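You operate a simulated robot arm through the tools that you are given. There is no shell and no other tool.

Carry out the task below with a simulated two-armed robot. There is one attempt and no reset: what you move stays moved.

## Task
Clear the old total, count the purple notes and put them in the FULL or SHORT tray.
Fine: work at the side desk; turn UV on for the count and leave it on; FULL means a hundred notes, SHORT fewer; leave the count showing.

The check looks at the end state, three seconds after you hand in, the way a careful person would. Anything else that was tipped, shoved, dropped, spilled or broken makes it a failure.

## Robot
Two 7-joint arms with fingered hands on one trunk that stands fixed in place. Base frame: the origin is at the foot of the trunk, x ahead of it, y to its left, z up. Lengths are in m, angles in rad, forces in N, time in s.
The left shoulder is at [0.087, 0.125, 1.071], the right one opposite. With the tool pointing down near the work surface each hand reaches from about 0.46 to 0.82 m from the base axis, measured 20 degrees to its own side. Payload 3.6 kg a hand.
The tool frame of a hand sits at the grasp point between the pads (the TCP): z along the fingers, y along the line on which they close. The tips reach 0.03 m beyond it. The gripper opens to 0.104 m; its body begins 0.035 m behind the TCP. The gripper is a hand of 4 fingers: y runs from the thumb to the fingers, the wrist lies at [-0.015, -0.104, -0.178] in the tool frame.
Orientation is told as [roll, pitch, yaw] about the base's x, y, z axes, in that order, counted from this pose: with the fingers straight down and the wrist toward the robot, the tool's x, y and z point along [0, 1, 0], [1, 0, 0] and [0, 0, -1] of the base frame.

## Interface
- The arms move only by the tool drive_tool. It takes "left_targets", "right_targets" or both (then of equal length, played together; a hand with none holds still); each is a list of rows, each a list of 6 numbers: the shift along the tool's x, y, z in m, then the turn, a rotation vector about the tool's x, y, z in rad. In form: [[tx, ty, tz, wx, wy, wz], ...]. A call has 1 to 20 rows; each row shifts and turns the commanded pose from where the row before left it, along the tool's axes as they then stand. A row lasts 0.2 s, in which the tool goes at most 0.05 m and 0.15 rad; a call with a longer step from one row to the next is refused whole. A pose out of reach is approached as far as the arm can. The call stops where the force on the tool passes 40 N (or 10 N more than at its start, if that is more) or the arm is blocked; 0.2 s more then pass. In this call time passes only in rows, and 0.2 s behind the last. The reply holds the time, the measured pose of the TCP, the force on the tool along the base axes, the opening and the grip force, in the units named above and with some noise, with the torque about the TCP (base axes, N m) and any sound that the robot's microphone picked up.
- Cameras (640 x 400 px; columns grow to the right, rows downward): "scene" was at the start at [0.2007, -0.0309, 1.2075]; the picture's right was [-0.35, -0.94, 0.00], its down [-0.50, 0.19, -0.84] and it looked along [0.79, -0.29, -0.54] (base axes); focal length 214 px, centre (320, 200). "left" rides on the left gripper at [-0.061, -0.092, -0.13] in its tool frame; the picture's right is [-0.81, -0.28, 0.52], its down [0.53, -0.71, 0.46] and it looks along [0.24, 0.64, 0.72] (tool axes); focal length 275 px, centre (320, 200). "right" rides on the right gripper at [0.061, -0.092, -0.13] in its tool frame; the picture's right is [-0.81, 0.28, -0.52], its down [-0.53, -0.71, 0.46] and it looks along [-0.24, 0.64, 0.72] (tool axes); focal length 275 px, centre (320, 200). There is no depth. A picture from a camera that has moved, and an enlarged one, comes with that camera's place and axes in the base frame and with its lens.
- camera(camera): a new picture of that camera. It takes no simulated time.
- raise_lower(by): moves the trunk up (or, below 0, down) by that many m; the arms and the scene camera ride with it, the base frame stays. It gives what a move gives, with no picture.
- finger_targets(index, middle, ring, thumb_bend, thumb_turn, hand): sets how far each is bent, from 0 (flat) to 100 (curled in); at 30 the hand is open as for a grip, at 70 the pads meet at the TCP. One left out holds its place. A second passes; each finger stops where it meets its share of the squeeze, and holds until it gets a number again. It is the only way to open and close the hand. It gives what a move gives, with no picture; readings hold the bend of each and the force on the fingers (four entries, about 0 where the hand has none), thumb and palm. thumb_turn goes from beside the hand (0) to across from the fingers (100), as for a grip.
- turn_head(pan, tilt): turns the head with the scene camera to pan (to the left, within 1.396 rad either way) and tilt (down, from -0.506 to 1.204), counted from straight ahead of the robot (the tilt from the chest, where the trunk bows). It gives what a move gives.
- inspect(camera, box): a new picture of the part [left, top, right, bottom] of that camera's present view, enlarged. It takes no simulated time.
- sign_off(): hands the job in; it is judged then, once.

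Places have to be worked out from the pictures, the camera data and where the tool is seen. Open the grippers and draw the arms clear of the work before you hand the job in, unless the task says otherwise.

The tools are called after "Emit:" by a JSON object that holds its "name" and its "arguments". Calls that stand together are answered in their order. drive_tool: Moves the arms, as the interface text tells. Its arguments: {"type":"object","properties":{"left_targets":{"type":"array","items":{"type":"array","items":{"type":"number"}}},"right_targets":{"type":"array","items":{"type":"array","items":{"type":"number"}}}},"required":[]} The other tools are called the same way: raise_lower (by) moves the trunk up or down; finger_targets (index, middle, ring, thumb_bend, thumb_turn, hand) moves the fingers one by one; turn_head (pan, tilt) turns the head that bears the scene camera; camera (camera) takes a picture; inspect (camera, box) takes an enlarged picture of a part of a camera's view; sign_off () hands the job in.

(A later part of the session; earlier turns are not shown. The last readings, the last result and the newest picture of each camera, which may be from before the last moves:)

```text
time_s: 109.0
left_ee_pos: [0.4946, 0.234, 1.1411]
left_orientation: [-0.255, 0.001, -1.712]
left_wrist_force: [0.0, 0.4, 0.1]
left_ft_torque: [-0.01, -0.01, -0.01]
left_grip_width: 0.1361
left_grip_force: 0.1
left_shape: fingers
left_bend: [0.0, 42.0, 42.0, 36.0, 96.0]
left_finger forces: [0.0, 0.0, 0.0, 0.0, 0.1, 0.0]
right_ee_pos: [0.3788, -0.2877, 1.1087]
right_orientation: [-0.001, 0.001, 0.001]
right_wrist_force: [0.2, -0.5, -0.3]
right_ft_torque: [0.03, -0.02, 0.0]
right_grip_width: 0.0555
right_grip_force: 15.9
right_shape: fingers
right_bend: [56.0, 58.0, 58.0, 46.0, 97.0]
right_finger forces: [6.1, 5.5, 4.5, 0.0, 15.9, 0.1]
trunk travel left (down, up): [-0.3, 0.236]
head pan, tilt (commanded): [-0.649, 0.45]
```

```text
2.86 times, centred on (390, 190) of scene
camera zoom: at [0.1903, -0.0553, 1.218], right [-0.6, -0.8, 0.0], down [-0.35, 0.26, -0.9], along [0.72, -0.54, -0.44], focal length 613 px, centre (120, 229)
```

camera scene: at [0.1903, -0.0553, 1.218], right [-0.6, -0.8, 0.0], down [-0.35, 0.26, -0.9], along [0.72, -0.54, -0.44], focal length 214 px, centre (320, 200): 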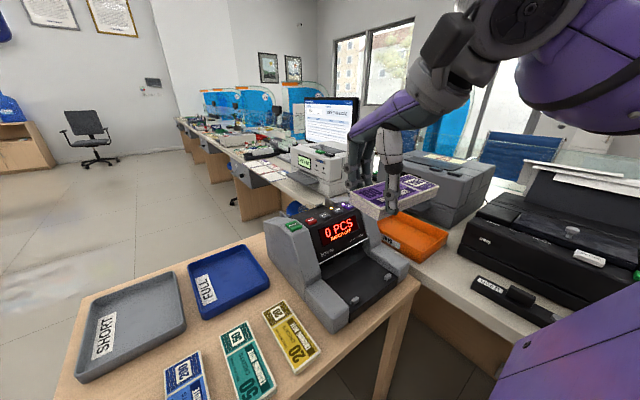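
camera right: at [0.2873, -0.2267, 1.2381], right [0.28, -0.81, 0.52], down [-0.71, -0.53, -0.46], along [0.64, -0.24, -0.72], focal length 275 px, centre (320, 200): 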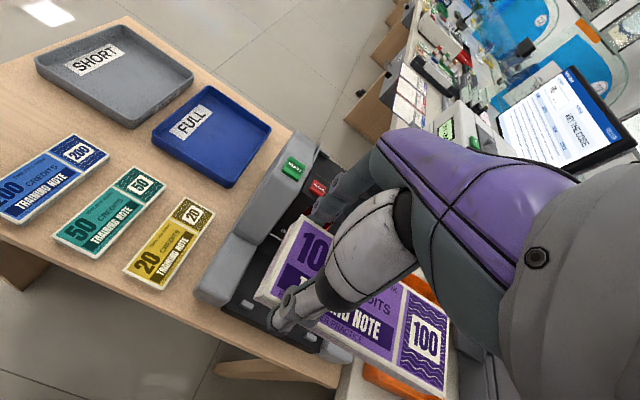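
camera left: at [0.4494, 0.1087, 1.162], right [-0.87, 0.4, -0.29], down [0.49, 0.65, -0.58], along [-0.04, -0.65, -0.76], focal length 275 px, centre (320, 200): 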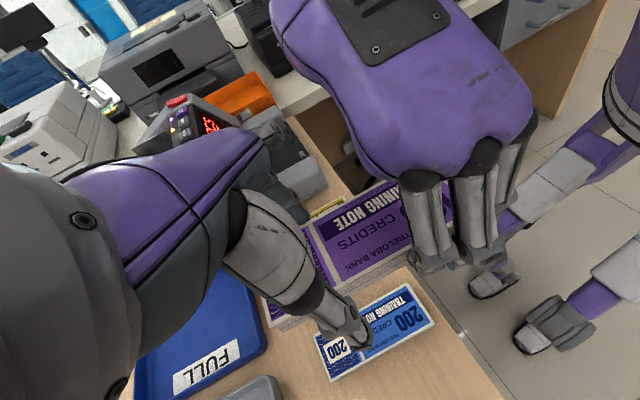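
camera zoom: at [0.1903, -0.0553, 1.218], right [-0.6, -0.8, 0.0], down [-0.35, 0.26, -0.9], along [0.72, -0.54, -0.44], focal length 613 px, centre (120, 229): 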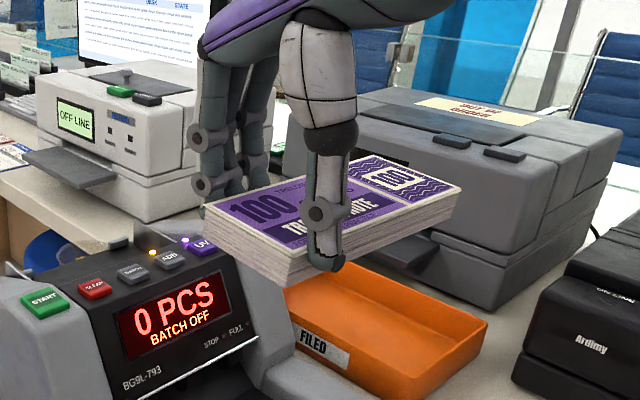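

I carry the stack over the hopper at z≈1.10 and then compare it to the guides from both cameras.

Emit:
{"name": "drive_tool", "arguments": {"right_targets": [[-0.005, 0.0407, 0, 0, 0, 0], [-0.005, 0.0407, 0, 0, 0, 0], [-0.005, 0.0407, 0, 0, 0, 0], [-0.005, 0.0407, 0, 0, 0, 0], [-0.005, 0.0407, 0, 0, 0, 0], [-0.005, 0.0407, 0, 0, 0, 0], [-0.005, 0.0407, 0, 0, 0, 0]]}}

Emit:
{"name": "camera", "arguments": {"camera": "right"}}

Emit:
{"name": "inspect", "arguments": {"camera": "scene", "box": [240, 100, 420, 250]}}

```text
time_s: 110.5
left_ee_pos: [0.4955, 0.2337, 1.1406]
left_orientation: [-0.257, 0.0, -1.71]
left_wrist_force: [-0.1, 0.4, -0.1]
left_ft_torque: [0.0, -0.01, 0.01]
left_grip_width: 0.1362
left_grip_force: 0.1
left_shape: fingers
left_bend: [0.0, 42.0, 42.0, 36.0, 96.0]
left_finger forces: [0.0, 0.1, 0.0, 0.0, 0.0, 0.0]
right_ee_pos: [0.6659, -0.322, 1.1062]
right_orientation: [0.0, 0.001, 0.0]
right_wrist_force: [0.9, 0.4, -1.8]
right_ft_torque: [0.06, -0.01, 0.01]
right_grip_width: 0.0554
right_grip_force: 15.3
right_shape: fingers
right_bend: [56.0, 58.0, 58.0, 46.0, 97.0]
right_finger forces: [6.1, 5.3, 4.3, 0.1, 15.7, 0.0]
trunk travel left (down, up): [-0.3, 0.236]
head pan, tilt (commanded): [-0.649, 0.45]
```

```text
taken
camera right: at [0.5742, -0.2607, 1.2379], right [0.28, -0.81, 0.52], down [-0.71, -0.53, -0.45], along [0.64, -0.24, -0.73], focal length 275 px, centre (320, 200)
```

right: 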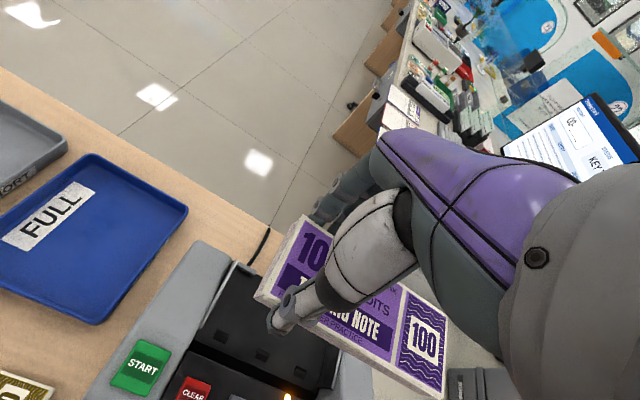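

```text
2.67 times, centred on (330, 175) of scene
camera zoom: at [0.1913, -0.0551, 1.2178], right [-0.6, -0.8, 0.0], down [-0.35, 0.26, -0.9], along [0.72, -0.54, -0.44], focal length 572 px, centre (293, 267)
```

zoom: 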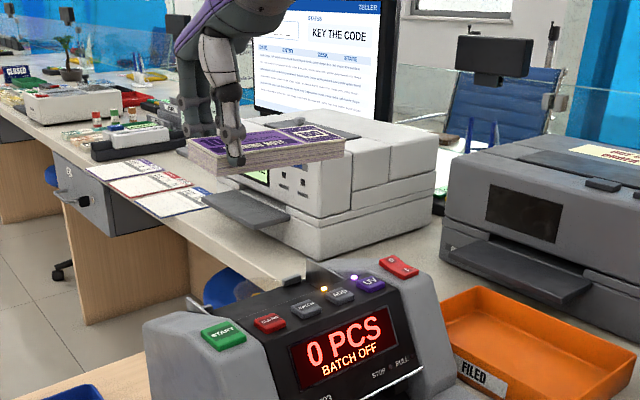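

In the hand frame the stack's centre is about (−0.013, −0.052) from the TCP, yaw −2°. I correct this so the stack centre is over (0.66, −0.383) and lower until its bottom is just above the guides.

Emit:
{"name": "drive_tool", "arguments": {"right_targets": [[-0.009, 0.0056, 0, 0, 0, -0.03], [0, 0, 0.04, 0, 0, 0], [0, 0, 0.04, 0, 0, 0], [0, 0, 0.04, 0, 0, 0], [0, 0, 0.018, 0, 0, 0]]}}

Emit:
{"name": "camera", "arguments": {"camera": "right"}}

Emit:
{"name": "inspect", "arguments": {"camera": "scene", "box": [240, 120, 420, 270]}}

```text
time_s: 111.8
left_ee_pos: [0.4946, 0.2325, 1.141]
left_orientation: [-0.258, -0.001, -1.71]
left_wrist_force: [-0.1, -0.4, -0.2]
left_ft_torque: [0.01, -0.01, -0.01]
left_grip_width: 0.1364
left_grip_force: 0.1
left_shape: fingers
left_bend: [0.0, 42.0, 42.0, 36.0, 96.0]
left_finger forces: [0.1, 0.0, 0.1, 0.0, 0.1, 0.1]
right_ee_pos: [0.6696, -0.3304, 0.9691]
right_orientation: [0.001, -0.001, 0.029]
right_wrist_force: [-1.2, -0.2, -1.4]
right_ft_torque: [0.03, -0.04, 0.01]
right_grip_width: 0.0555
right_grip_force: 15.7
right_shape: fingers
right_bend: [56.0, 58.0, 58.0, 46.0, 97.0]
right_finger forces: [6.1, 5.1, 4.4, 0.1, 15.8, 0.1]
trunk travel left (down, up): [-0.3, 0.236]
head pan, tilt (commanded): [-0.649, 0.45]
```

```text
taken
camera right: at [0.5762, -0.2731, 1.1004], right [0.3, -0.8, 0.52], down [-0.7, -0.55, -0.46], along [0.65, -0.22, -0.72], focal length 275 px, centre (320, 200)
```

right: 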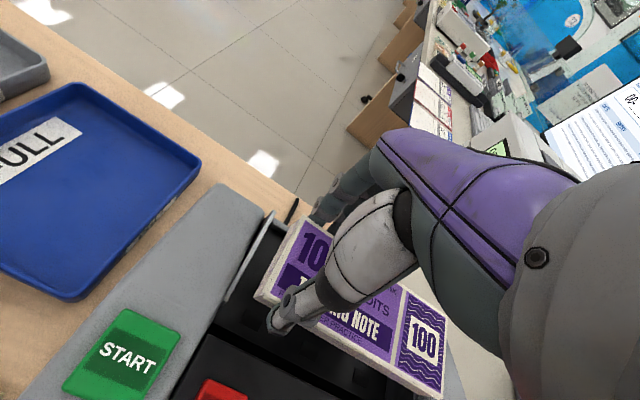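

```text
2.67 times, centred on (330, 195) of scene
camera zoom: at [0.1903, -0.0553, 1.218], right [-0.6, -0.8, 0.0], down [-0.35, 0.26, -0.9], along [0.72, -0.54, -0.44], focal length 572 px, centre (293, 213)
```

zoom: 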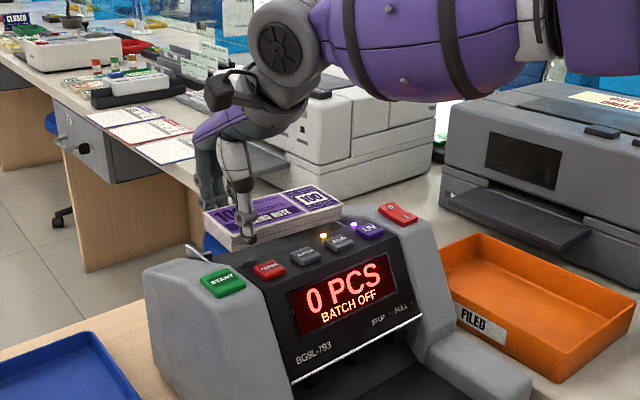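

The stack is just above the hopper. I zoom both views to check its ends against the guides.

Emit:
{"name": "inspect", "arguments": {"camera": "right", "box": [190, 190, 460, 400]}}

Emit:
{"name": "inspect", "arguments": {"camera": "scene", "box": [295, 160, 400, 240]}}

```text
1.90 times, centred on (325, 295) of right
camera zoom: at [0.5762, -0.2731, 1.1004], right [0.3, -0.8, 0.52], down [-0.7, -0.55, -0.46], along [0.65, -0.22, -0.72], focal length 524 px, centre (310, 19)
```

zoom: 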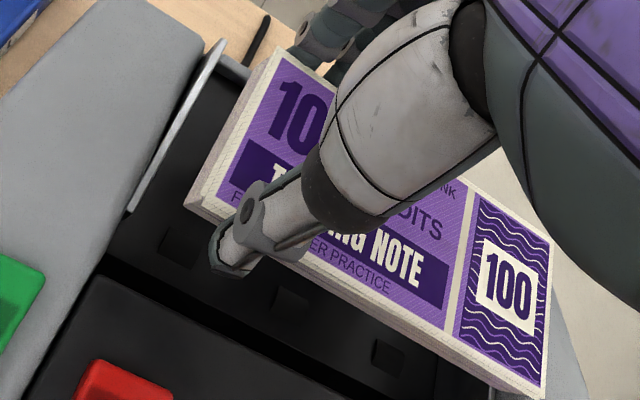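

```text
5.00 times, centred on (348, 200) of scene
camera zoom: at [0.1903, -0.0553, 1.218], right [-0.6, -0.8, 0.0], down [-0.35, 0.26, -0.9], along [0.72, -0.54, -0.44], focal length 1072 px, centre (182, 200)
```

zoom: 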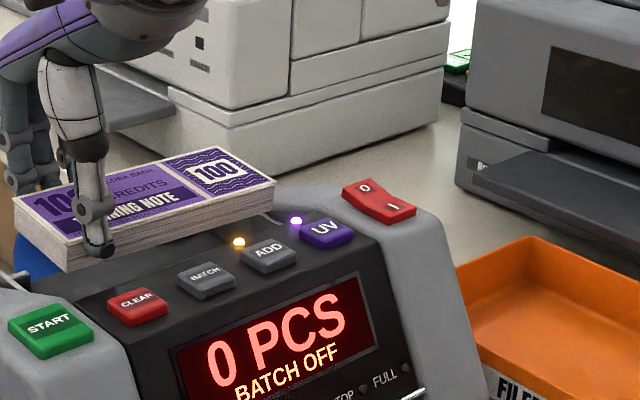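

The left end is at y≈−0.313 and the right end ≈−0.461, so I shift 4 mm left to centre it and lower 3 cm between the guides.

Emit:
{"name": "drive_tool", "arguments": {"right_targets": [[0.004, 0.002, 0.01, 0, 0, 0], [0, 0, 0.01, 0, 0, 0], [0, 0, 0.01, 0, 0, 0]]}}

Emit:
{"name": "inspect", "arguments": {"camera": "right", "box": [190, 190, 460, 400]}}

Emit:
{"name": "inspect", "arguments": {"camera": "scene", "box": [295, 160, 400, 240]}}

```text
time_s: 112.5
left_ee_pos: [0.4949, 0.2328, 1.1411]
left_orientation: [-0.256, -0.002, -1.71]
left_wrist_force: [1.0, 1.1, 0.6]
left_ft_torque: [0.02, 0.0, -0.02]
left_grip_width: 0.1362
left_grip_force: 0.1
left_shape: fingers
left_bend: [0.0, 42.0, 42.0, 36.0, 96.0]
left_finger forces: [0.0, 0.0, 0.0, 0.0, 0.1, 0.0]
right_ee_pos: [0.67, -0.3263, 0.9392]
right_orientation: [0.0, 0.001, 0.029]
right_wrist_force: [0.3, 0.4, -1.0]
right_ft_torque: [0.07, 0.0, -0.01]
right_grip_width: 0.0556
right_grip_force: 15.6
right_shape: fingers
right_bend: [56.0, 58.0, 58.0, 46.0, 97.0]
right_finger forces: [6.3, 5.2, 4.3, 0.1, 15.7, 0.0]
trunk travel left (down, up): [-0.3, 0.236]
head pan, tilt (commanded): [-0.649, 0.45]
```

```text
1.90 times, centred on (325, 295) of right
camera zoom: at [0.5779, -0.2694, 1.0698], right [0.3, -0.8, 0.52], down [-0.7, -0.55, -0.45], along [0.65, -0.22, -0.72], focal length 524 px, centre (310, 19)
```

zoom: 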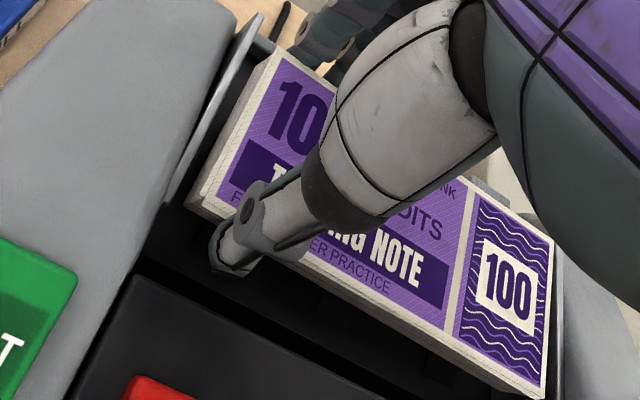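

```text
5.00 times, centred on (348, 200) of scene
camera zoom: at [0.1904, -0.0554, 1.218], right [-0.6, -0.8, 0.0], down [-0.35, 0.26, -0.9], along [0.72, -0.54, -0.44], focal length 1072 px, centre (182, 200)
```

zoom: 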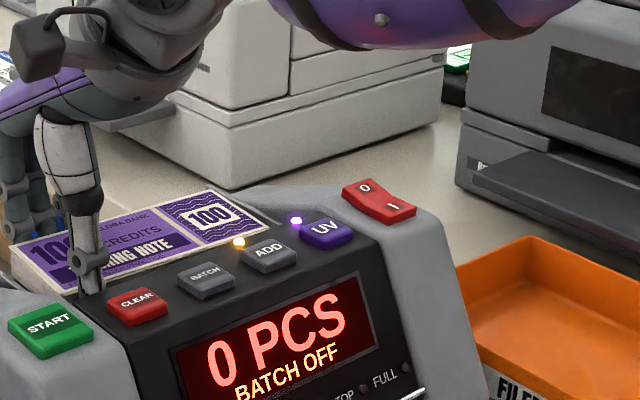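

The stack is between the guides without touching. I lower in 3 mm steps toward the bed.

Emit:
{"name": "drive_tool", "arguments": {"right_targets": [[0, 0, 0.004, 0, 0, 0], [0, 0, 0.003, 0, 0, 0], [0, 0, 0.003, 0, 0, 0]]}}

Emit:
{"name": "drive_tool", "arguments": {"right_targets": [[0, 0, 0.002, 0, 0, 0], [0, 0, 0.002, 0, 0, 0]]}}

```text
time_s: 113.3
left_ee_pos: [0.4941, 0.2337, 1.1416]
left_orientation: [-0.257, -0.001, -1.711]
left_wrist_force: [-0.3, -0.2, 0.1]
left_ft_torque: [0.01, 0.02, 0.01]
left_grip_width: 0.1364
left_grip_force: 0.0
left_shape: fingers
left_bend: [0.0, 42.0, 42.0, 36.0, 96.0]
left_finger forces: [0.0, 0.0, 0.0, 0.0, 0.0, 0.0]
right_ee_pos: [0.6704, -0.3271, 0.9287]
right_orientation: [-0.001, -0.001, 0.028]
right_wrist_force: [-0.9, 0.3, -1.1]
right_ft_torque: [0.06, -0.02, 0.04]
right_grip_width: 0.0555
right_grip_force: 15.8
right_shape: fingers
right_bend: [56.0, 58.0, 58.0, 46.0, 97.0]
right_finger forces: [6.2, 5.1, 4.3, 0.1, 15.7, 0.0]
trunk travel left (down, up): [-0.3, 0.236]
head pan, tilt (commanded): [-0.649, 0.45]
```

```text
time_s: 114.0
left_ee_pos: [0.4946, 0.2335, 1.1415]
left_orientation: [-0.257, 0.0, -1.712]
left_wrist_force: [-0.6, -0.9, -0.2]
left_ft_torque: [0.0, -0.01, 0.02]
left_grip_width: 0.1362
left_grip_force: 0.0
left_shape: fingers
left_bend: [0.0, 42.0, 42.0, 36.0, 96.0]
left_finger forces: [0.1, 0.0, 0.0, 0.0, 0.0, 0.0]
right_ee_pos: [0.6715, -0.3269, 0.9252]
right_orientation: [0.001, 0.001, 0.029]
right_wrist_force: [0.3, -0.1, -1.3]
right_ft_torque: [0.04, 0.0, 0.0]
right_grip_width: 0.0555
right_grip_force: 15.6
right_shape: fingers
right_bend: [56.0, 58.0, 58.0, 46.0, 97.0]
right_finger forces: [6.2, 5.2, 4.3, 0.1, 15.7, 0.0]
trunk travel left (down, up): [-0.3, 0.236]
head pan, tilt (commanded): [-0.649, 0.45]
```

No contact yet at 0.925. I continue by 2 mm steps.

Emit:
{"name": "drive_tool", "arguments": {"right_targets": [[0, 0, 0.002, 0, 0, 0], [0, 0, 0.002, 0, 0, 0]]}}

Emit:
{"name": "inspect", "arguments": {"camera": "right", "box": [190, 190, 460, 400]}}

```text
time_s: 114.5
left_ee_pos: [0.494, 0.2326, 1.1419]
left_orientation: [-0.257, 0.0, -1.71]
left_wrist_force: [0.3, 0.6, 0.0]
left_ft_torque: [0.03, 0.02, 0.01]
left_grip_width: 0.1362
left_grip_force: 0.0
left_shape: fingers
left_bend: [0.0, 42.0, 42.0, 36.0, 96.0]
left_finger forces: [0.0, 0.1, 0.0, 0.0, 0.0, 0.1]
right_ee_pos: [0.6708, -0.3272, 0.9213]
right_orientation: [0.001, -0.001, 0.03]
right_wrist_force: [-0.4, 0.2, -0.5]
right_ft_torque: [0.05, -0.02, -0.04]
right_grip_width: 0.0557
right_grip_force: 16.1
right_shape: fingers
right_bend: [56.0, 58.0, 58.0, 46.0, 97.0]
right_finger forces: [6.2, 5.2, 4.2, 0.0, 15.7, 0.1]
trunk travel left (down, up): [-0.3, 0.236]
head pan, tilt (commanded): [-0.649, 0.45]
```

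```text
1.90 times, centred on (325, 295) of right
camera zoom: at [0.5777, -0.2692, 1.0522], right [0.3, -0.8, 0.52], down [-0.7, -0.55, -0.46], along [0.65, -0.22, -0.72], focal length 524 px, centre (310, 19)
```

zoom: 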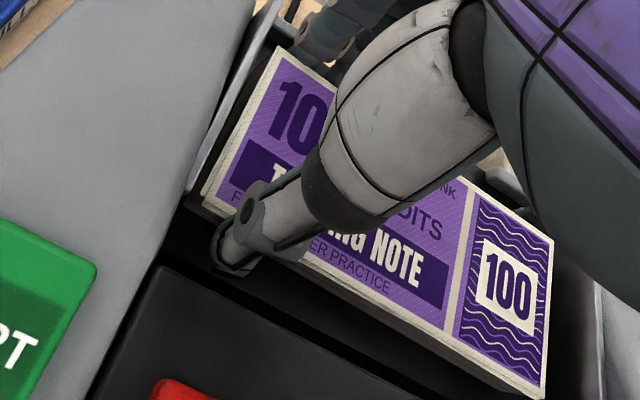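

The ends have visible gaps on both sides. I keep lowering by 1–2 mm until the bed is felt.

Emit:
{"name": "drive_tool", "arguments": {"right_targets": [[0, 0, 0.0015, 0, 0, 0], [0, 0, 0.0015, 0, 0, 0]]}}

Emit:
{"name": "drive_tool", "arguments": {"right_targets": [[0, 0, 0.0015, 0, 0, 0], [0, 0, 0.001, 0, 0, 0]]}}

```text
time_s: 115.2
left_ee_pos: [0.4952, 0.2335, 1.1423]
left_orientation: [-0.256, 0.001, -1.71]
left_wrist_force: [0.0, -0.6, -0.3]
left_ft_torque: [0.01, 0.02, 0.0]
left_grip_width: 0.1364
left_grip_force: 0.1
left_shape: fingers
left_bend: [0.0, 42.0, 42.0, 36.0, 96.0]
left_finger forces: [0.1, 0.0, 0.0, 0.1, 0.0, 0.0]
right_ee_pos: [0.6725, -0.3273, 0.9191]
right_orientation: [-0.001, 0.001, 0.03]
right_wrist_force: [0.2, -0.2, -0.5]
right_ft_torque: [0.01, 0.04, -0.01]
right_grip_width: 0.0553
right_grip_force: 15.9
right_shape: fingers
right_bend: [56.0, 58.0, 58.0, 46.0, 96.0]
right_finger forces: [6.0, 5.1, 4.6, 0.0, 15.8, 0.0]
trunk travel left (down, up): [-0.3, 0.236]
head pan, tilt (commanded): [-0.649, 0.45]
```

```text
time_s: 115.8
left_ee_pos: [0.494, 0.2338, 1.1413]
left_orientation: [-0.256, 0.0, -1.711]
left_wrist_force: [0.1, -0.3, -0.2]
left_ft_torque: [0.02, 0.02, 0.0]
left_grip_width: 0.1361
left_grip_force: 0.0
left_shape: fingers
left_bend: [0.0, 42.0, 42.0, 36.0, 96.0]
left_finger forces: [0.0, 0.0, 0.0, 0.1, 0.0, 0.1]
right_ee_pos: [0.6712, -0.328, 0.917]
right_orientation: [0.0, -0.003, 0.031]
right_wrist_force: [1.6, -0.5, 0.3]
right_ft_torque: [-0.02, 0.04, 0.02]
right_grip_width: 0.0554
right_grip_force: 15.9
right_shape: fingers
right_bend: [56.0, 58.0, 58.0, 46.0, 96.0]
right_finger forces: [5.7, 5.1, 5.0, 0.0, 16.1, 0.1]
trunk travel left (down, up): [-0.3, 0.236]
head pan, tilt (commanded): [-0.649, 0.45]
```

The weight has gone off the wrist, suggesting the stack's end rests on the bed. One more 1.5 mm to seat it, then I check.

Emit:
{"name": "drive_tool", "arguments": {"right_targets": [[0, 0, 0.0015, 0, 0, 0]]}}

Emit:
{"name": "inspect", "arguments": {"camera": "right", "box": [190, 190, 460, 400]}}

Emit:
{"name": "inspect", "arguments": {"camera": "scene", "box": [295, 160, 400, 240]}}

```text
time_s: 116.2
left_ee_pos: [0.4944, 0.2338, 1.1416]
left_orientation: [-0.257, 0.0, -1.71]
left_wrist_force: [0.2, 0.6, -0.3]
left_ft_torque: [-0.01, 0.0, 0.01]
left_grip_width: 0.1363
left_grip_force: 0.1
left_shape: fingers
left_bend: [0.0, 42.0, 42.0, 36.0, 96.0]
left_finger forces: [0.0, 0.1, 0.0, 0.1, 0.0, 0.0]
right_ee_pos: [0.6712, -0.3262, 0.9147]
right_orientation: [0.0, -0.003, 0.029]
right_wrist_force: [0.1, -0.9, 4.8]
right_ft_torque: [0.02, 0.21, 0.03]
right_grip_width: 0.0549
right_grip_force: 16.4
right_shape: fingers
right_bend: [56.0, 58.0, 58.0, 46.0, 96.0]
right_finger forces: [5.7, 5.2, 5.0, 0.0, 16.5, 0.0]
trunk travel left (down, up): [-0.3, 0.236]
head pan, tilt (commanded): [-0.649, 0.45]
```

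```text
1.90 times, centred on (325, 295) of right
camera zoom: at [0.5777, -0.2692, 1.0463], right [0.3, -0.8, 0.52], down [-0.7, -0.55, -0.46], along [0.65, -0.22, -0.72], focal length 524 px, centre (310, 19)
```

zoom: 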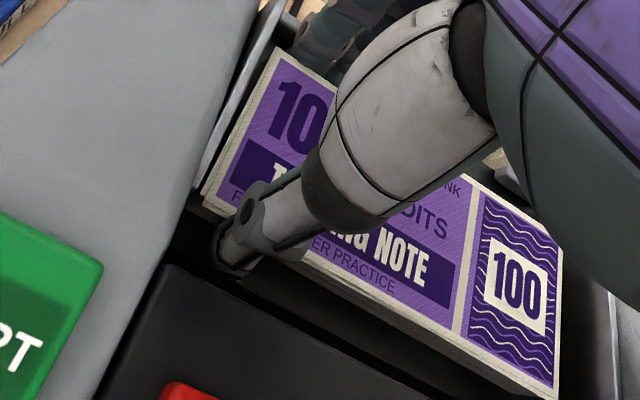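

```text
5.00 times, centred on (348, 200) of scene
camera zoom: at [0.1898, -0.0551, 1.2182], right [-0.6, -0.8, 0.0], down [-0.35, 0.26, -0.9], along [0.72, -0.54, -0.43], focal length 1072 px, centre (182, 200)
```

zoom: 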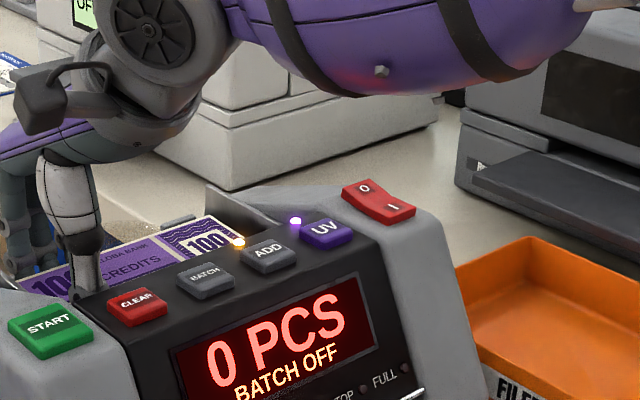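

The stack has settled flat on the bed. I open just enough to free it (keeping clear of the rear stop and panel), then lift straight up.

Emit:
{"name": "finger_targets", "arguments": {"hand": "right", "index": 46, "middle": 46, "ring": 46, "thumb_bend": 43}}

Emit:
{"name": "inspect", "arguments": {"camera": "right", "box": [190, 190, 460, 400]}}

```text
time_s: 117.2
left_ee_pos: [0.4949, 0.2337, 1.1421]
left_orientation: [-0.257, 0.002, -1.711]
left_wrist_force: [0.0, -0.4, -0.2]
left_ft_torque: [0.03, -0.03, 0.01]
left_grip_width: 0.1365
left_grip_force: 0.1
left_shape: fingers
left_bend: [0.0, 42.0, 42.0, 36.0, 96.0]
left_finger forces: [0.0, 0.0, 0.0, 0.0, 0.0, 0.1]
right_ee_pos: [0.6707, -0.3279, 0.9145]
right_orientation: [0.0, 0.0, 0.03]
right_wrist_force: [-1.8, 0.2, -0.6]
right_ft_torque: [0.01, 0.02, -0.04]
right_grip_width: 0.065
right_grip_force: 0.6
right_shape: fingers
right_bend: [47.0, 46.0, 46.0, 43.0, 97.0]
right_finger forces: [1.2, 0.1, 0.0, 0.1, 0.2, 0.0]
trunk travel left (down, up): [-0.3, 0.236]
head pan, tilt (commanded): [-0.649, 0.45]
```

```text
1.90 times, centred on (325, 295) of right
camera zoom: at [0.5777, -0.2695, 1.0454], right [0.3, -0.8, 0.52], down [-0.7, -0.55, -0.46], along [0.65, -0.22, -0.72], focal length 524 px, centre (310, 19)
```

zoom: 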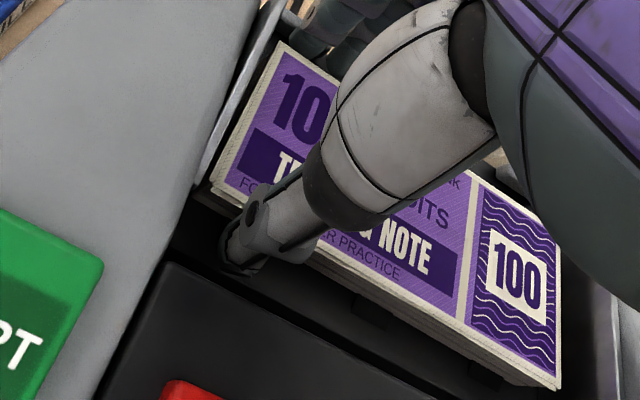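

The stack is released (index feels ~1 N). I lift straight up in small steps.

Emit:
{"name": "drive_tool", "arguments": {"right_targets": [[0, 0, -0.004, 0, 0, 0], [0, 0, -0.008, 0, 0, 0], [0, 0, -0.015, 0, 0, 0]]}}

Emit:
{"name": "inspect", "arguments": {"camera": "right", "box": [190, 190, 460, 400]}}

```text
time_s: 118.0
left_ee_pos: [0.4947, 0.2333, 1.1414]
left_orientation: [-0.256, 0.0, -1.709]
left_wrist_force: [-0.4, -0.3, -0.2]
left_ft_torque: [-0.04, -0.01, 0.01]
left_grip_width: 0.1362
left_grip_force: 0.1
left_shape: fingers
left_bend: [0.0, 42.0, 42.0, 36.0, 96.0]
left_finger forces: [0.0, 0.0, 0.0, 0.0, 0.1, 0.0]
right_ee_pos: [0.6711, -0.3282, 0.9415]
right_orientation: [0.0, 0.001, 0.031]
right_wrist_force: [0.2, -0.8, 0.8]
right_ft_torque: [0.03, -0.01, 0.0]
right_grip_width: 0.0667
right_grip_force: 0.1
right_shape: fingers
right_bend: [46.0, 46.0, 46.0, 43.0, 97.0]
right_finger forces: [0.0, 0.1, 0.0, 0.0, 0.0, 0.0]
trunk travel left (down, up): [-0.3, 0.236]
head pan, tilt (commanded): [-0.649, 0.45]
```

```text
1.90 times, centred on (325, 295) of right
camera zoom: at [0.5779, -0.2697, 1.0728], right [0.3, -0.8, 0.52], down [-0.7, -0.55, -0.46], along [0.65, -0.22, -0.72], focal length 524 px, centre (310, 19)
```

zoom: 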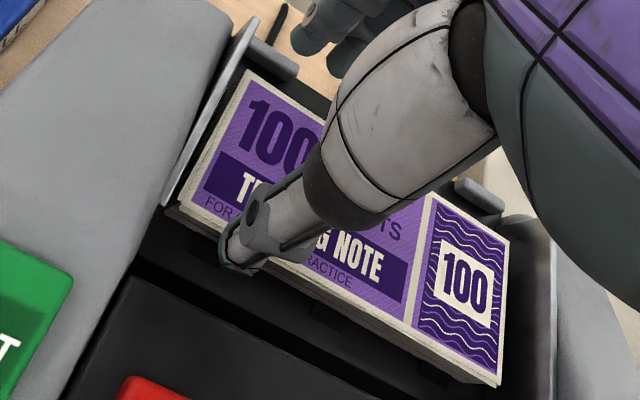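

The stack lies in the hopper between the guides and in front of the stops. I raise the hand well clear and look at the whole hopper and display.

Emit:
{"name": "drive_tool", "arguments": {"right_targets": [[0, 0, -0.03, 0, 0, 0], [0, 0, -0.04, 0, 0, 0], [0, -0.02, -0.04, 0, 0, 0], [0, -0.04, -0.02, 0, 0, 0], [0, -0.045, 0, 0, 0, 0]]}}

Emit:
{"name": "camera", "arguments": {"camera": "right"}}

Emit:
{"name": "inspect", "arguments": {"camera": "scene", "box": [240, 140, 420, 290]}}

```text
time_s: 119.2
left_ee_pos: [0.493, 0.2329, 1.1434]
left_orientation: [-0.257, -0.001, -1.711]
left_wrist_force: [0.6, 0.1, 0.3]
left_ft_torque: [0.0, -0.03, 0.01]
left_grip_width: 0.136
left_grip_force: 0.1
left_shape: fingers
left_bend: [0.0, 42.0, 42.0, 36.0, 96.0]
left_finger forces: [0.0, 0.0, 0.1, 0.1, 0.1, 0.0]
right_ee_pos: [0.5654, -0.3295, 1.0712]
right_orientation: [0.0, 0.001, 0.031]
right_wrist_force: [-0.5, 1.2, -0.1]
right_ft_torque: [-0.01, -0.01, 0.03]
right_grip_width: 0.0667
right_grip_force: 0.1
right_shape: fingers
right_bend: [46.0, 46.0, 46.0, 43.0, 97.0]
right_finger forces: [0.1, 0.1, 0.1, 0.0, 0.0, 0.0]
trunk travel left (down, up): [-0.3, 0.236]
head pan, tilt (commanded): [-0.649, 0.45]
```

```text
taken
camera right: at [0.4728, -0.2716, 1.2025], right [0.3, -0.8, 0.52], down [-0.7, -0.55, -0.46], along [0.65, -0.22, -0.72], focal length 275 px, centre (320, 200)
```

right: 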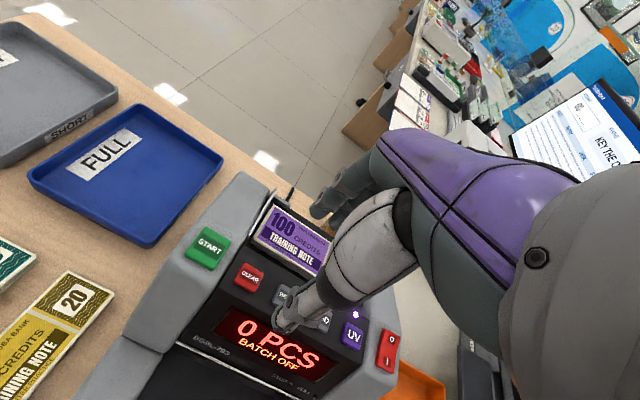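

```text
2.67 times, centred on (330, 215) of scene
camera zoom: at [0.1894, -0.0555, 1.2182], right [-0.6, -0.8, 0.0], down [-0.35, 0.26, -0.9], along [0.72, -0.54, -0.43], focal length 572 px, centre (293, 160)
```

zoom: 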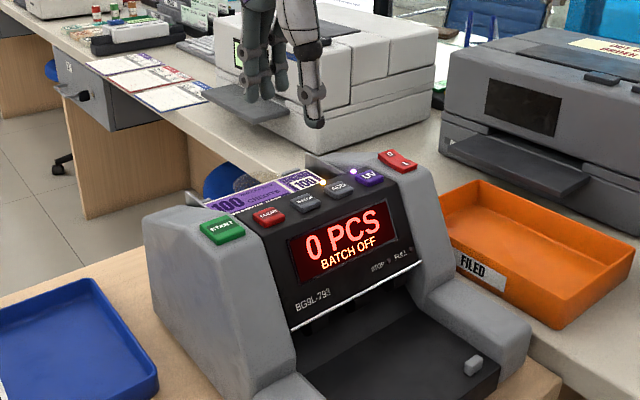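

The stack is loaded, total 0, UV on. I shape the right hand for pointing again and hover over START at (0.578, −0.2695).

Emit:
{"name": "finger_targets", "arguments": {"hand": "right", "index": 50, "middle": 100, "ring": 100, "thumb_bend": 0, "thumb_turn": 98}}

Emit:
{"name": "drive_tool", "arguments": {"right_targets": [[0.027, -0.01, 0, 0, 0, 0.03], [0.025, -0.011, 0.02, 0, 0, 0], [0, 0, 0.03, 0, 0, 0], [0, 0, 0.03, 0, 0, 0]]}}

Emit:
{"name": "inspect", "arguments": {"camera": "right", "box": [160, 120, 420, 340]}}

Emit:
{"name": "inspect", "arguments": {"camera": "scene", "box": [260, 160, 400, 270]}}

```text
time_s: 120.2
left_ee_pos: [0.4943, 0.2338, 1.1405]
left_orientation: [-0.255, 0.0, -1.711]
left_wrist_force: [0.3, -0.1, 0.1]
left_ft_torque: [0.02, 0.02, -0.01]
left_grip_width: 0.1362
left_grip_force: 0.2
left_shape: fingers
left_bend: [0.0, 42.0, 42.0, 36.0, 96.0]
left_finger forces: [0.1, 0.1, 0.1, 0.0, 0.0, 0.0]
right_ee_pos: [0.5671, -0.3293, 1.0712]
right_orientation: [-0.001, 0.0, 0.029]
right_wrist_force: [-0.1, -0.8, 0.1]
right_ft_torque: [0.05, 0.05, 0.05]
right_grip_width: 0.0974
right_grip_force: 0.1
right_shape: fingers
right_bend: [50.0, 100.0, 100.0, 0.0, 93.0]
right_finger forces: [0.0, 0.0, 0.0, 0.0, 0.1, 0.2]
trunk travel left (down, up): [-0.3, 0.236]
head pan, tilt (commanded): [-0.649, 0.45]
```

```text
time_s: 121.2
left_ee_pos: [0.4954, 0.2338, 1.1403]
left_orientation: [-0.256, 0.0, -1.711]
left_wrist_force: [0.3, -0.4, 0.4]
left_ft_torque: [0.01, -0.04, -0.03]
left_grip_width: 0.1366
left_grip_force: 0.0
left_shape: fingers
left_bend: [0.0, 42.0, 42.0, 36.0, 96.0]
left_finger forces: [0.1, 0.1, 0.1, 0.0, 0.0, 0.0]
right_ee_pos: [0.5447, -0.2778, 0.9897]
right_orientation: [0.0, -0.001, 0.0]
right_wrist_force: [-0.1, -0.4, -0.3]
right_ft_torque: [0.03, 0.01, -0.01]
right_grip_width: 0.0975
right_grip_force: 0.1
right_shape: fingers
right_bend: [50.0, 100.0, 100.0, 0.0, 93.0]
right_finger forces: [0.1, 0.1, 0.1, 0.1, 0.0, 0.0]
trunk travel left (down, up): [-0.3, 0.236]
head pan, tilt (commanded): [-0.649, 0.45]
```

```text
1.82 times, centred on (290, 230) of right
camera zoom: at [0.4528, -0.2173, 1.1214], right [0.27, -0.81, 0.52], down [-0.71, -0.53, -0.46], along [0.65, -0.24, -0.72], focal length 500 px, centre (374, 146)
```

zoom: 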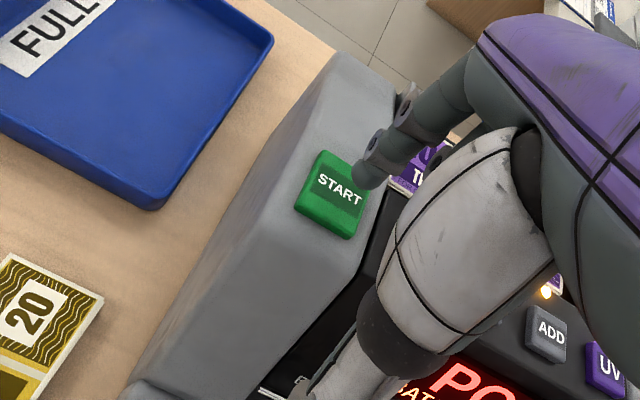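

```text
3.64 times, centred on (330, 215) of scene
camera zoom: at [0.1904, -0.0553, 1.218], right [-0.6, -0.8, 0.0], down [-0.35, 0.26, -0.9], along [0.72, -0.54, -0.44], focal length 780 px, centre (284, 146)
```

zoom: 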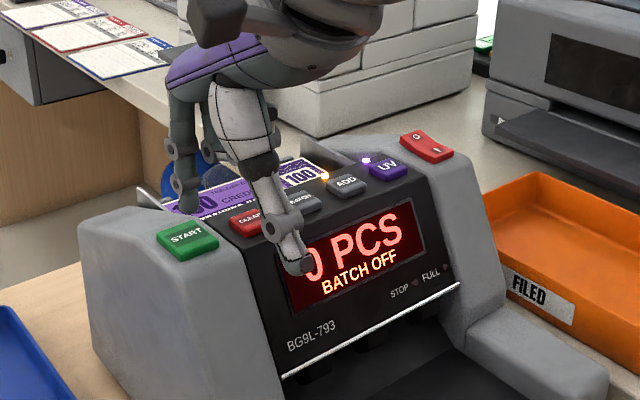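

The index is lined up over START. I press down in small steps until the click.

Emit:
{"name": "drive_tool", "arguments": {"right_targets": [[0, 0, 0.004, 0, 0, 0], [0, 0, 0.004, 0, 0, 0], [0, 0, 0.004, 0, 0, 0], [0, 0, 0.003, 0, 0, 0], [0, 0, 0.002, 0, 0, 0]]}}

Emit:
{"name": "inspect", "arguments": {"camera": "scene", "box": [260, 160, 400, 270]}}

```text
time_s: 122.3
left_ee_pos: [0.4944, 0.2338, 1.1418]
left_orientation: [-0.257, -0.001, -1.71]
left_wrist_force: [0.5, -0.1, 0.2]
left_ft_torque: [0.01, -0.02, 0.02]
left_grip_width: 0.1364
left_grip_force: 0.0
left_shape: fingers
left_bend: [0.0, 42.0, 42.0, 36.0, 96.0]
left_finger forces: [0.1, 0.1, 0.0, 0.0, 0.0, 0.1]
right_ee_pos: [0.5451, -0.2784, 0.9741]
right_orientation: [0.0, 0.001, 0.0]
right_wrist_force: [-0.2, 0.9, 0.2]
right_ft_torque: [0.01, 0.01, 0.0]
right_grip_width: 0.0977
right_grip_force: 0.0
right_shape: fingers
right_bend: [50.0, 100.0, 100.0, 0.0, 93.0]
right_finger forces: [0.0, 0.1, 0.0, 0.0, 0.1, 0.1]
trunk travel left (down, up): [-0.3, 0.236]
head pan, tilt (commanded): [-0.649, 0.45]
```

```text
3.64 times, centred on (330, 215) of scene
camera zoom: at [0.1902, -0.0553, 1.218], right [-0.6, -0.8, 0.0], down [-0.35, 0.26, -0.9], along [0.72, -0.54, -0.44], focal length 780 px, centre (284, 146)
```

zoom: 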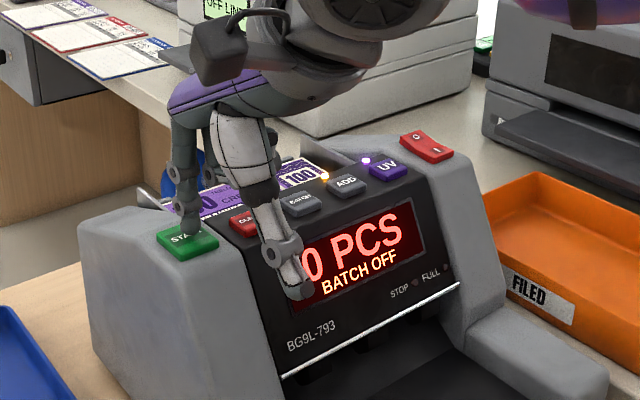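

Nearly touching. I press on in 2 mm steps.

Emit:
{"name": "drive_tool", "arguments": {"right_targets": [[0, 0, 0.002, 0, 0, 0], [0, 0, 0.002, 0, 0, 0], [0, 0, 0.002, 0, 0, 0]]}}

Emit:
{"name": "inspect", "arguments": {"camera": "scene", "box": [260, 160, 400, 270]}}

```text
time_s: 123.2
left_ee_pos: [0.4946, 0.234, 1.1415]
left_orientation: [-0.255, 0.001, -1.711]
left_wrist_force: [-0.4, 0.9, 0.5]
left_ft_torque: [0.01, -0.01, 0.0]
left_grip_width: 0.136
left_grip_force: 0.0
left_shape: fingers
left_bend: [0.0, 42.0, 42.0, 36.0, 96.0]
left_finger forces: [0.0, 0.0, 0.0, 0.1, 0.0, 0.0]
right_ee_pos: [0.5444, -0.2796, 0.9693]
right_orientation: [-0.002, 0.0, 0.001]
right_wrist_force: [0.1, 0.0, 1.0]
right_ft_torque: [0.05, -0.05, 0.02]
right_grip_width: 0.0977
right_grip_force: 0.9
right_shape: fingers
right_bend: [50.0, 100.0, 100.0, 0.0, 93.0]
right_finger forces: [1.9, 0.0, 0.1, 0.0, 0.1, 0.0]
trunk travel left (down, up): [-0.3, 0.236]
head pan, tilt (commanded): [-0.649, 0.45]
heard: click
```

```text
3.64 times, centred on (330, 215) of scene
camera zoom: at [0.19, -0.0552, 1.2181], right [-0.6, -0.8, 0.0], down [-0.35, 0.26, -0.9], along [0.72, -0.54, -0.44], focal length 780 px, centre (284, 146)
```

zoom: 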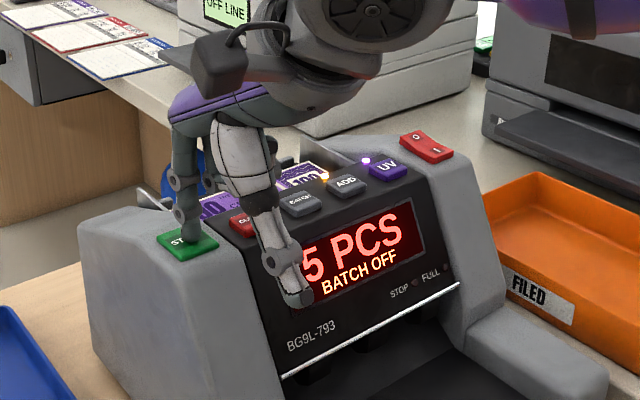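

Counting has begun (5 PCS so far). I lift off START and pull the hand up and back to let it run.

Emit:
{"name": "drive_tool", "arguments": {"right_targets": [[0, 0, -0.02, 0, 0, 0], [0, 0, -0.04, 0, 0, 0], [0, -0.01, -0.04, 0, 0, 0], [0, -0.02, -0.03, 0, 0, 0], [-0.01, -0.03, 0, 0, 0, 0], [-0.01, -0.03, 0, 0, 0, 0]]}}

Emit:
{"name": "inspect", "arguments": {"camera": "scene", "box": [240, 140, 420, 290]}}

Emit:
{"name": "camera", "arguments": {"camera": "right"}}

```text
time_s: 124.5
left_ee_pos: [0.4942, 0.2333, 1.1414]
left_orientation: [-0.256, 0.0, -1.71]
left_wrist_force: [0.3, 0.7, 0.3]
left_ft_torque: [0.01, 0.04, -0.01]
left_grip_width: 0.1365
left_grip_force: 0.1
left_shape: fingers
left_bend: [0.0, 42.0, 42.0, 36.0, 96.0]
left_finger forces: [0.0, 0.0, 0.0, 0.0, 0.0, 0.0]
right_ee_pos: [0.4526, -0.2992, 1.0982]
right_orientation: [-0.001, -0.001, 0.002]
right_wrist_force: [-1.0, 0.2, 1.2]
right_ft_torque: [0.04, -0.01, 0.03]
right_grip_width: 0.0977
right_grip_force: 0.1
right_shape: fingers
right_bend: [50.0, 100.0, 100.0, 0.0, 93.0]
right_finger forces: [0.0, 0.0, 0.0, 0.0, 0.0, 0.0]
trunk travel left (down, up): [-0.3, 0.236]
head pan, tilt (commanded): [-0.649, 0.45]
```

```text
2.67 times, centred on (330, 215) of scene
camera zoom: at [0.1898, -0.0555, 1.2181], right [-0.6, -0.8, 0.0], down [-0.35, 0.26, -0.9], along [0.72, -0.54, -0.43], focal length 572 px, centre (293, 160)
```

zoom: 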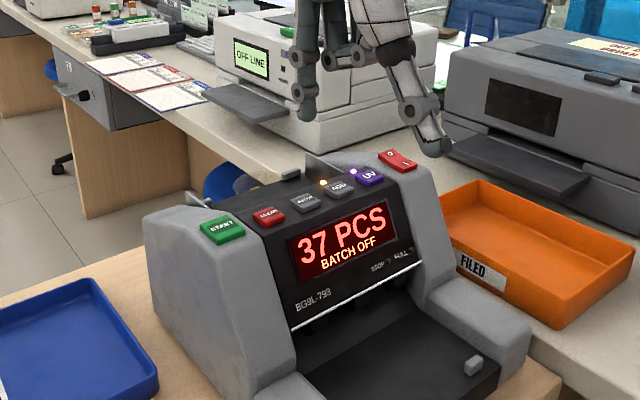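

```text
taken
camera right: at [0.3618, -0.2378, 1.2295], right [0.27, -0.81, 0.52], down [-0.71, -0.53, -0.46], along [0.64, -0.24, -0.72], focal length 275 px, centre (320, 200)
```

right: 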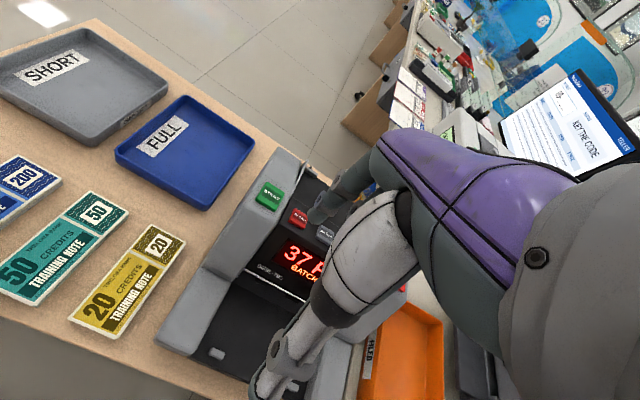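

37 and counting. I use the waiting time to reopen the right hand for gripping and then look at the display.

Emit:
{"name": "finger_targets", "arguments": {"hand": "right", "index": 39, "middle": 39, "ring": 39, "thumb_bend": 37, "thumb_turn": 98}}

Emit:
{"name": "finger_targets", "arguments": {"hand": "left", "index": 39, "middle": 39, "ring": 39, "thumb_bend": 37}}

Emit:
{"name": "turn_head", "arguments": {"pan": -0.75, "tilt": 0.6}}

Emit:
{"name": "turn_head", "arguments": {"pan": -0.7, "tilt": 0.62}}

Emit:
{"name": "camera", "arguments": {"camera": "scene"}}

```text
time_s: 125.5
left_ee_pos: [0.4939, 0.2336, 1.1418]
left_orientation: [-0.257, 0.0, -1.71]
left_wrist_force: [0.0, 0.0, 0.3]
left_ft_torque: [0.01, 0.01, -0.02]
left_grip_width: 0.1363
left_grip_force: 0.1
left_shape: fingers
left_bend: [0.0, 42.0, 42.0, 36.0, 96.0]
left_finger forces: [0.0, 0.0, 0.0, 0.0, 0.0, 0.0]
right_ee_pos: [0.4543, -0.2985, 1.0989]
right_orientation: [0.0, 0.001, 0.001]
right_wrist_force: [-0.2, 0.1, -0.1]
right_ft_torque: [-0.04, 0.01, 0.03]
right_grip_width: 0.0834
right_grip_force: 0.1
right_shape: fingers
right_bend: [39.0, 39.0, 39.0, 37.0, 96.0]
right_finger forces: [0.0, 0.0, 0.1, 0.0, 0.0, 0.0]
trunk travel left (down, up): [-0.3, 0.236]
head pan, tilt (commanded): [-0.649, 0.45]
```

```text
time_s: 126.5
left_ee_pos: [0.495, 0.2342, 1.1417]
left_orientation: [-0.257, 0.0, -1.71]
left_wrist_force: [0.6, 0.2, 0.6]
left_ft_torque: [0.0, 0.0, 0.01]
left_grip_width: 0.0837
left_grip_force: 0.0
left_shape: fingers
left_bend: [39.0, 39.0, 39.0, 37.0, 96.0]
left_finger forces: [0.0, 0.0, 0.0, 0.2, 0.0, 0.1]
right_ee_pos: [0.4547, -0.2986, 1.099]
right_orientation: [0.001, 0.001, 0.0]
right_wrist_force: [0.9, 0.2, 0.5]
right_ft_torque: [-0.03, -0.01, -0.03]
right_grip_width: 0.0838
right_grip_force: 0.1
right_shape: fingers
right_bend: [39.0, 39.0, 39.0, 37.0, 96.0]
right_finger forces: [0.0, 0.1, 0.1, 0.0, 0.0, 0.0]
trunk travel left (down, up): [-0.3, 0.236]
head pan, tilt (commanded): [-0.649, 0.45]
```

```text
time_s: 127.2
left_ee_pos: [0.4947, 0.2339, 1.1398]
left_orientation: [-0.256, 0.0, -1.71]
left_wrist_force: [1.1, 0.2, -0.2]
left_ft_torque: [0.0, 0.04, -0.02]
left_grip_width: 0.0839
left_grip_force: 0.1
left_shape: fingers
left_bend: [39.0, 39.0, 39.0, 37.0, 96.0]
left_finger forces: [0.0, 0.1, 0.0, 0.1, 0.0, 0.0]
right_ee_pos: [0.4543, -0.3, 1.0987]
right_orientation: [0.0, 0.002, 0.0]
right_wrist_force: [-0.1, 0.0, -0.3]
right_ft_torque: [-0.01, 0.0, 0.02]
right_grip_width: 0.0834
right_grip_force: 0.1
right_shape: fingers
right_bend: [39.0, 39.0, 39.0, 37.0, 96.0]
right_finger forces: [0.1, 0.1, 0.0, 0.1, 0.0, 0.1]
trunk travel left (down, up): [-0.3, 0.236]
head pan, tilt (commanded): [-0.75, 0.6]
```

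```text
time_s: 127.9
left_ee_pos: [0.4956, 0.2326, 1.1411]
left_orientation: [-0.255, 0.0, -1.708]
left_wrist_force: [-0.3, -0.1, 0.0]
left_ft_torque: [0.04, 0.01, 0.0]
left_grip_width: 0.0838
left_grip_force: 0.0
left_shape: fingers
left_bend: [39.0, 39.0, 39.0, 37.0, 96.0]
left_finger forces: [0.0, 0.1, 0.0, 0.0, 0.0, 0.0]
right_ee_pos: [0.4537, -0.2988, 1.0984]
right_orientation: [0.001, -0.001, 0.0]
right_wrist_force: [0.1, 0.3, -0.1]
right_ft_torque: [0.0, 0.01, 0.02]
right_grip_width: 0.0834
right_grip_force: 0.1
right_shape: fingers
right_bend: [39.0, 39.0, 39.0, 37.0, 96.0]
right_finger forces: [0.1, 0.0, 0.0, 0.0, 0.0, 0.0]
trunk travel left (down, up): [-0.3, 0.236]
head pan, tilt (commanded): [-0.7, 0.62]
```

```text
taken
camera scene: at [0.1841, -0.0563, 1.2028], right [-0.64, -0.76, 0.0], down [-0.44, 0.37, -0.81], along [0.62, -0.52, -0.58], focal length 214 px, centre (320, 200)
```

scene: 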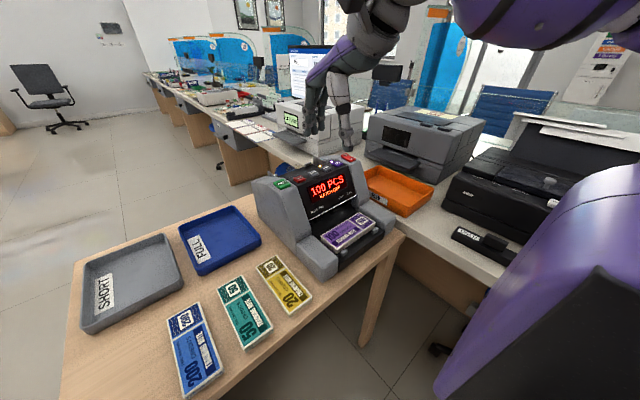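

The display appears to read 100 PCS and the stack is now in the front stacker. I zoom in to confirm the count, UV lamp and the stack's pose.

Emit:
{"name": "inspect", "arguments": {"camera": "scene", "box": [250, 150, 410, 290]}}

Emit:
{"name": "inspect", "arguments": {"camera": "right", "box": [120, 160, 400, 400]}}

```text
2.86 times, centred on (330, 220) of scene
camera zoom: at [0.1841, -0.0563, 1.2028], right [-0.64, -0.76, 0.0], down [-0.44, 0.37, -0.81], along [0.62, -0.52, -0.58], focal length 613 px, centre (291, 143)
```

zoom: 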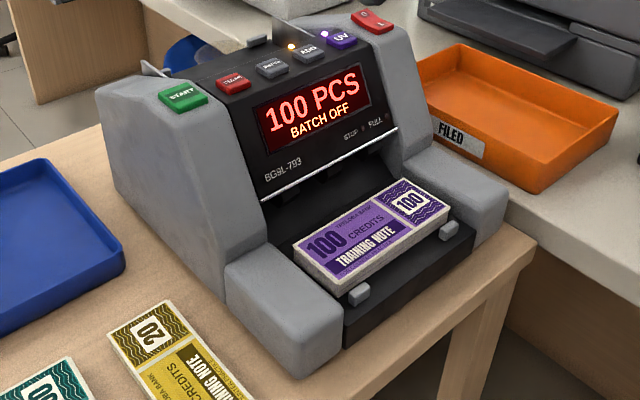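

```text
1.67 times, centred on (260, 280) of right
camera zoom: at [0.3625, -0.2376, 1.2293], right [0.27, -0.81, 0.52], down [-0.71, -0.53, -0.46], along [0.64, -0.24, -0.72], focal length 459 px, centre (420, 67)
```

zoom: 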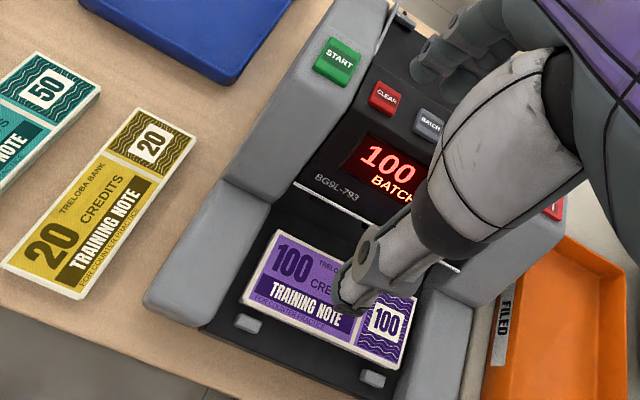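

The count is 100 PCS, so the stack goes in FULL; UV stays lit. The stack lies on a sloped stacker plate; I move the right hand to the right to get a second viewpoint for measuring its tilt.

Emit:
{"name": "drive_tool", "arguments": {"right_targets": [[-0.04, -0.011, 0, 0, 0, 0], [-0.04, -0.011, 0, 0, 0, 0], [-0.04, -0.011, 0, 0, 0, 0], [-0.04, -0.011, 0, 0, 0, 0], [-0.04, -0.011, 0, 0, 0, 0]]}}

Emit:
{"name": "inspect", "arguments": {"camera": "right", "box": [60, 140, 320, 340]}}

Emit:
{"name": "turn_head", "arguments": {"pan": -0.9, "tilt": 0.75}}

Emit:
{"name": "camera", "arguments": {"camera": "scene"}}

```text
time_s: 129.1
left_ee_pos: [0.4954, 0.2326, 1.1417]
left_orientation: [-0.257, 0.0, -1.71]
left_wrist_force: [-0.3, 0.7, 0.1]
left_ft_torque: [0.04, 0.01, 0.01]
left_grip_width: 0.0837
left_grip_force: 0.1
left_shape: fingers
left_bend: [39.0, 39.0, 39.0, 37.0, 96.0]
left_finger forces: [0.1, 0.0, 0.0, 0.0, 0.0, 0.0]
right_ee_pos: [0.397, -0.5003, 1.0991]
right_orientation: [-0.001, 0.0, 0.0]
right_wrist_force: [-0.4, -0.5, 0.8]
right_ft_torque: [0.02, -0.02, -0.03]
right_grip_width: 0.0833
right_grip_force: 0.0
right_shape: fingers
right_bend: [39.0, 39.0, 39.0, 37.0, 96.0]
right_finger forces: [0.0, 0.0, 0.1, 0.0, 0.0, 0.1]
trunk travel left (down, up): [-0.3, 0.236]
head pan, tilt (commanded): [-0.7, 0.62]
```

```text
2.00 times, centred on (190, 240) of right
camera zoom: at [0.3066, -0.4389, 1.2293], right [0.28, -0.81, 0.52], down [-0.71, -0.53, -0.46], along [0.64, -0.24, -0.73], focal length 551 px, centre (580, 120)
```

zoom: 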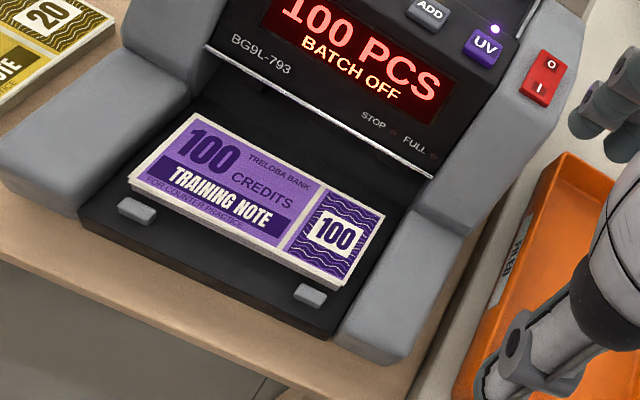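

```text
time_s: 129.8
left_ee_pos: [0.4947, 0.2342, 1.1425]
left_orientation: [-0.256, 0.001, -1.712]
left_wrist_force: [0.3, 0.5, -0.2]
left_ft_torque: [0.01, 0.0, 0.03]
left_grip_width: 0.0837
left_grip_force: 0.0
left_shape: fingers
left_bend: [39.0, 39.0, 39.0, 37.0, 96.0]
left_finger forces: [0.1, 0.0, 0.0, 0.1, 0.0, 0.0]
right_ee_pos: [0.3981, -0.4998, 1.1001]
right_orientation: [0.001, 0.001, -0.001]
right_wrist_force: [0.1, -0.4, 0.8]
right_ft_torque: [0.0, 0.0, 0.0]
right_grip_width: 0.0829
right_grip_force: 0.2
right_shape: fingers
right_bend: [39.0, 39.0, 39.0, 37.0, 96.0]
right_finger forces: [0.0, 0.1, 0.0, 0.1, 0.1, 0.0]
trunk travel left (down, up): [-0.3, 0.236]
head pan, tilt (commanded): [-0.901, 0.75]
```

```text
taken
camera scene: at [0.1685, -0.0647, 1.1916], right [-0.78, -0.62, 0.0], down [-0.42, 0.53, -0.73], along [0.45, -0.57, -0.68], focal length 214 px, centre (320, 200)
```

scene: 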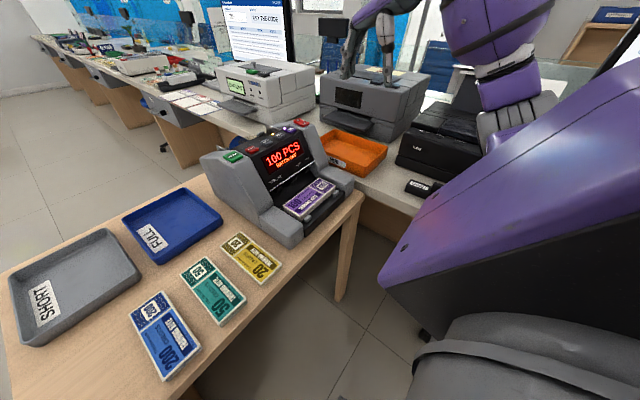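

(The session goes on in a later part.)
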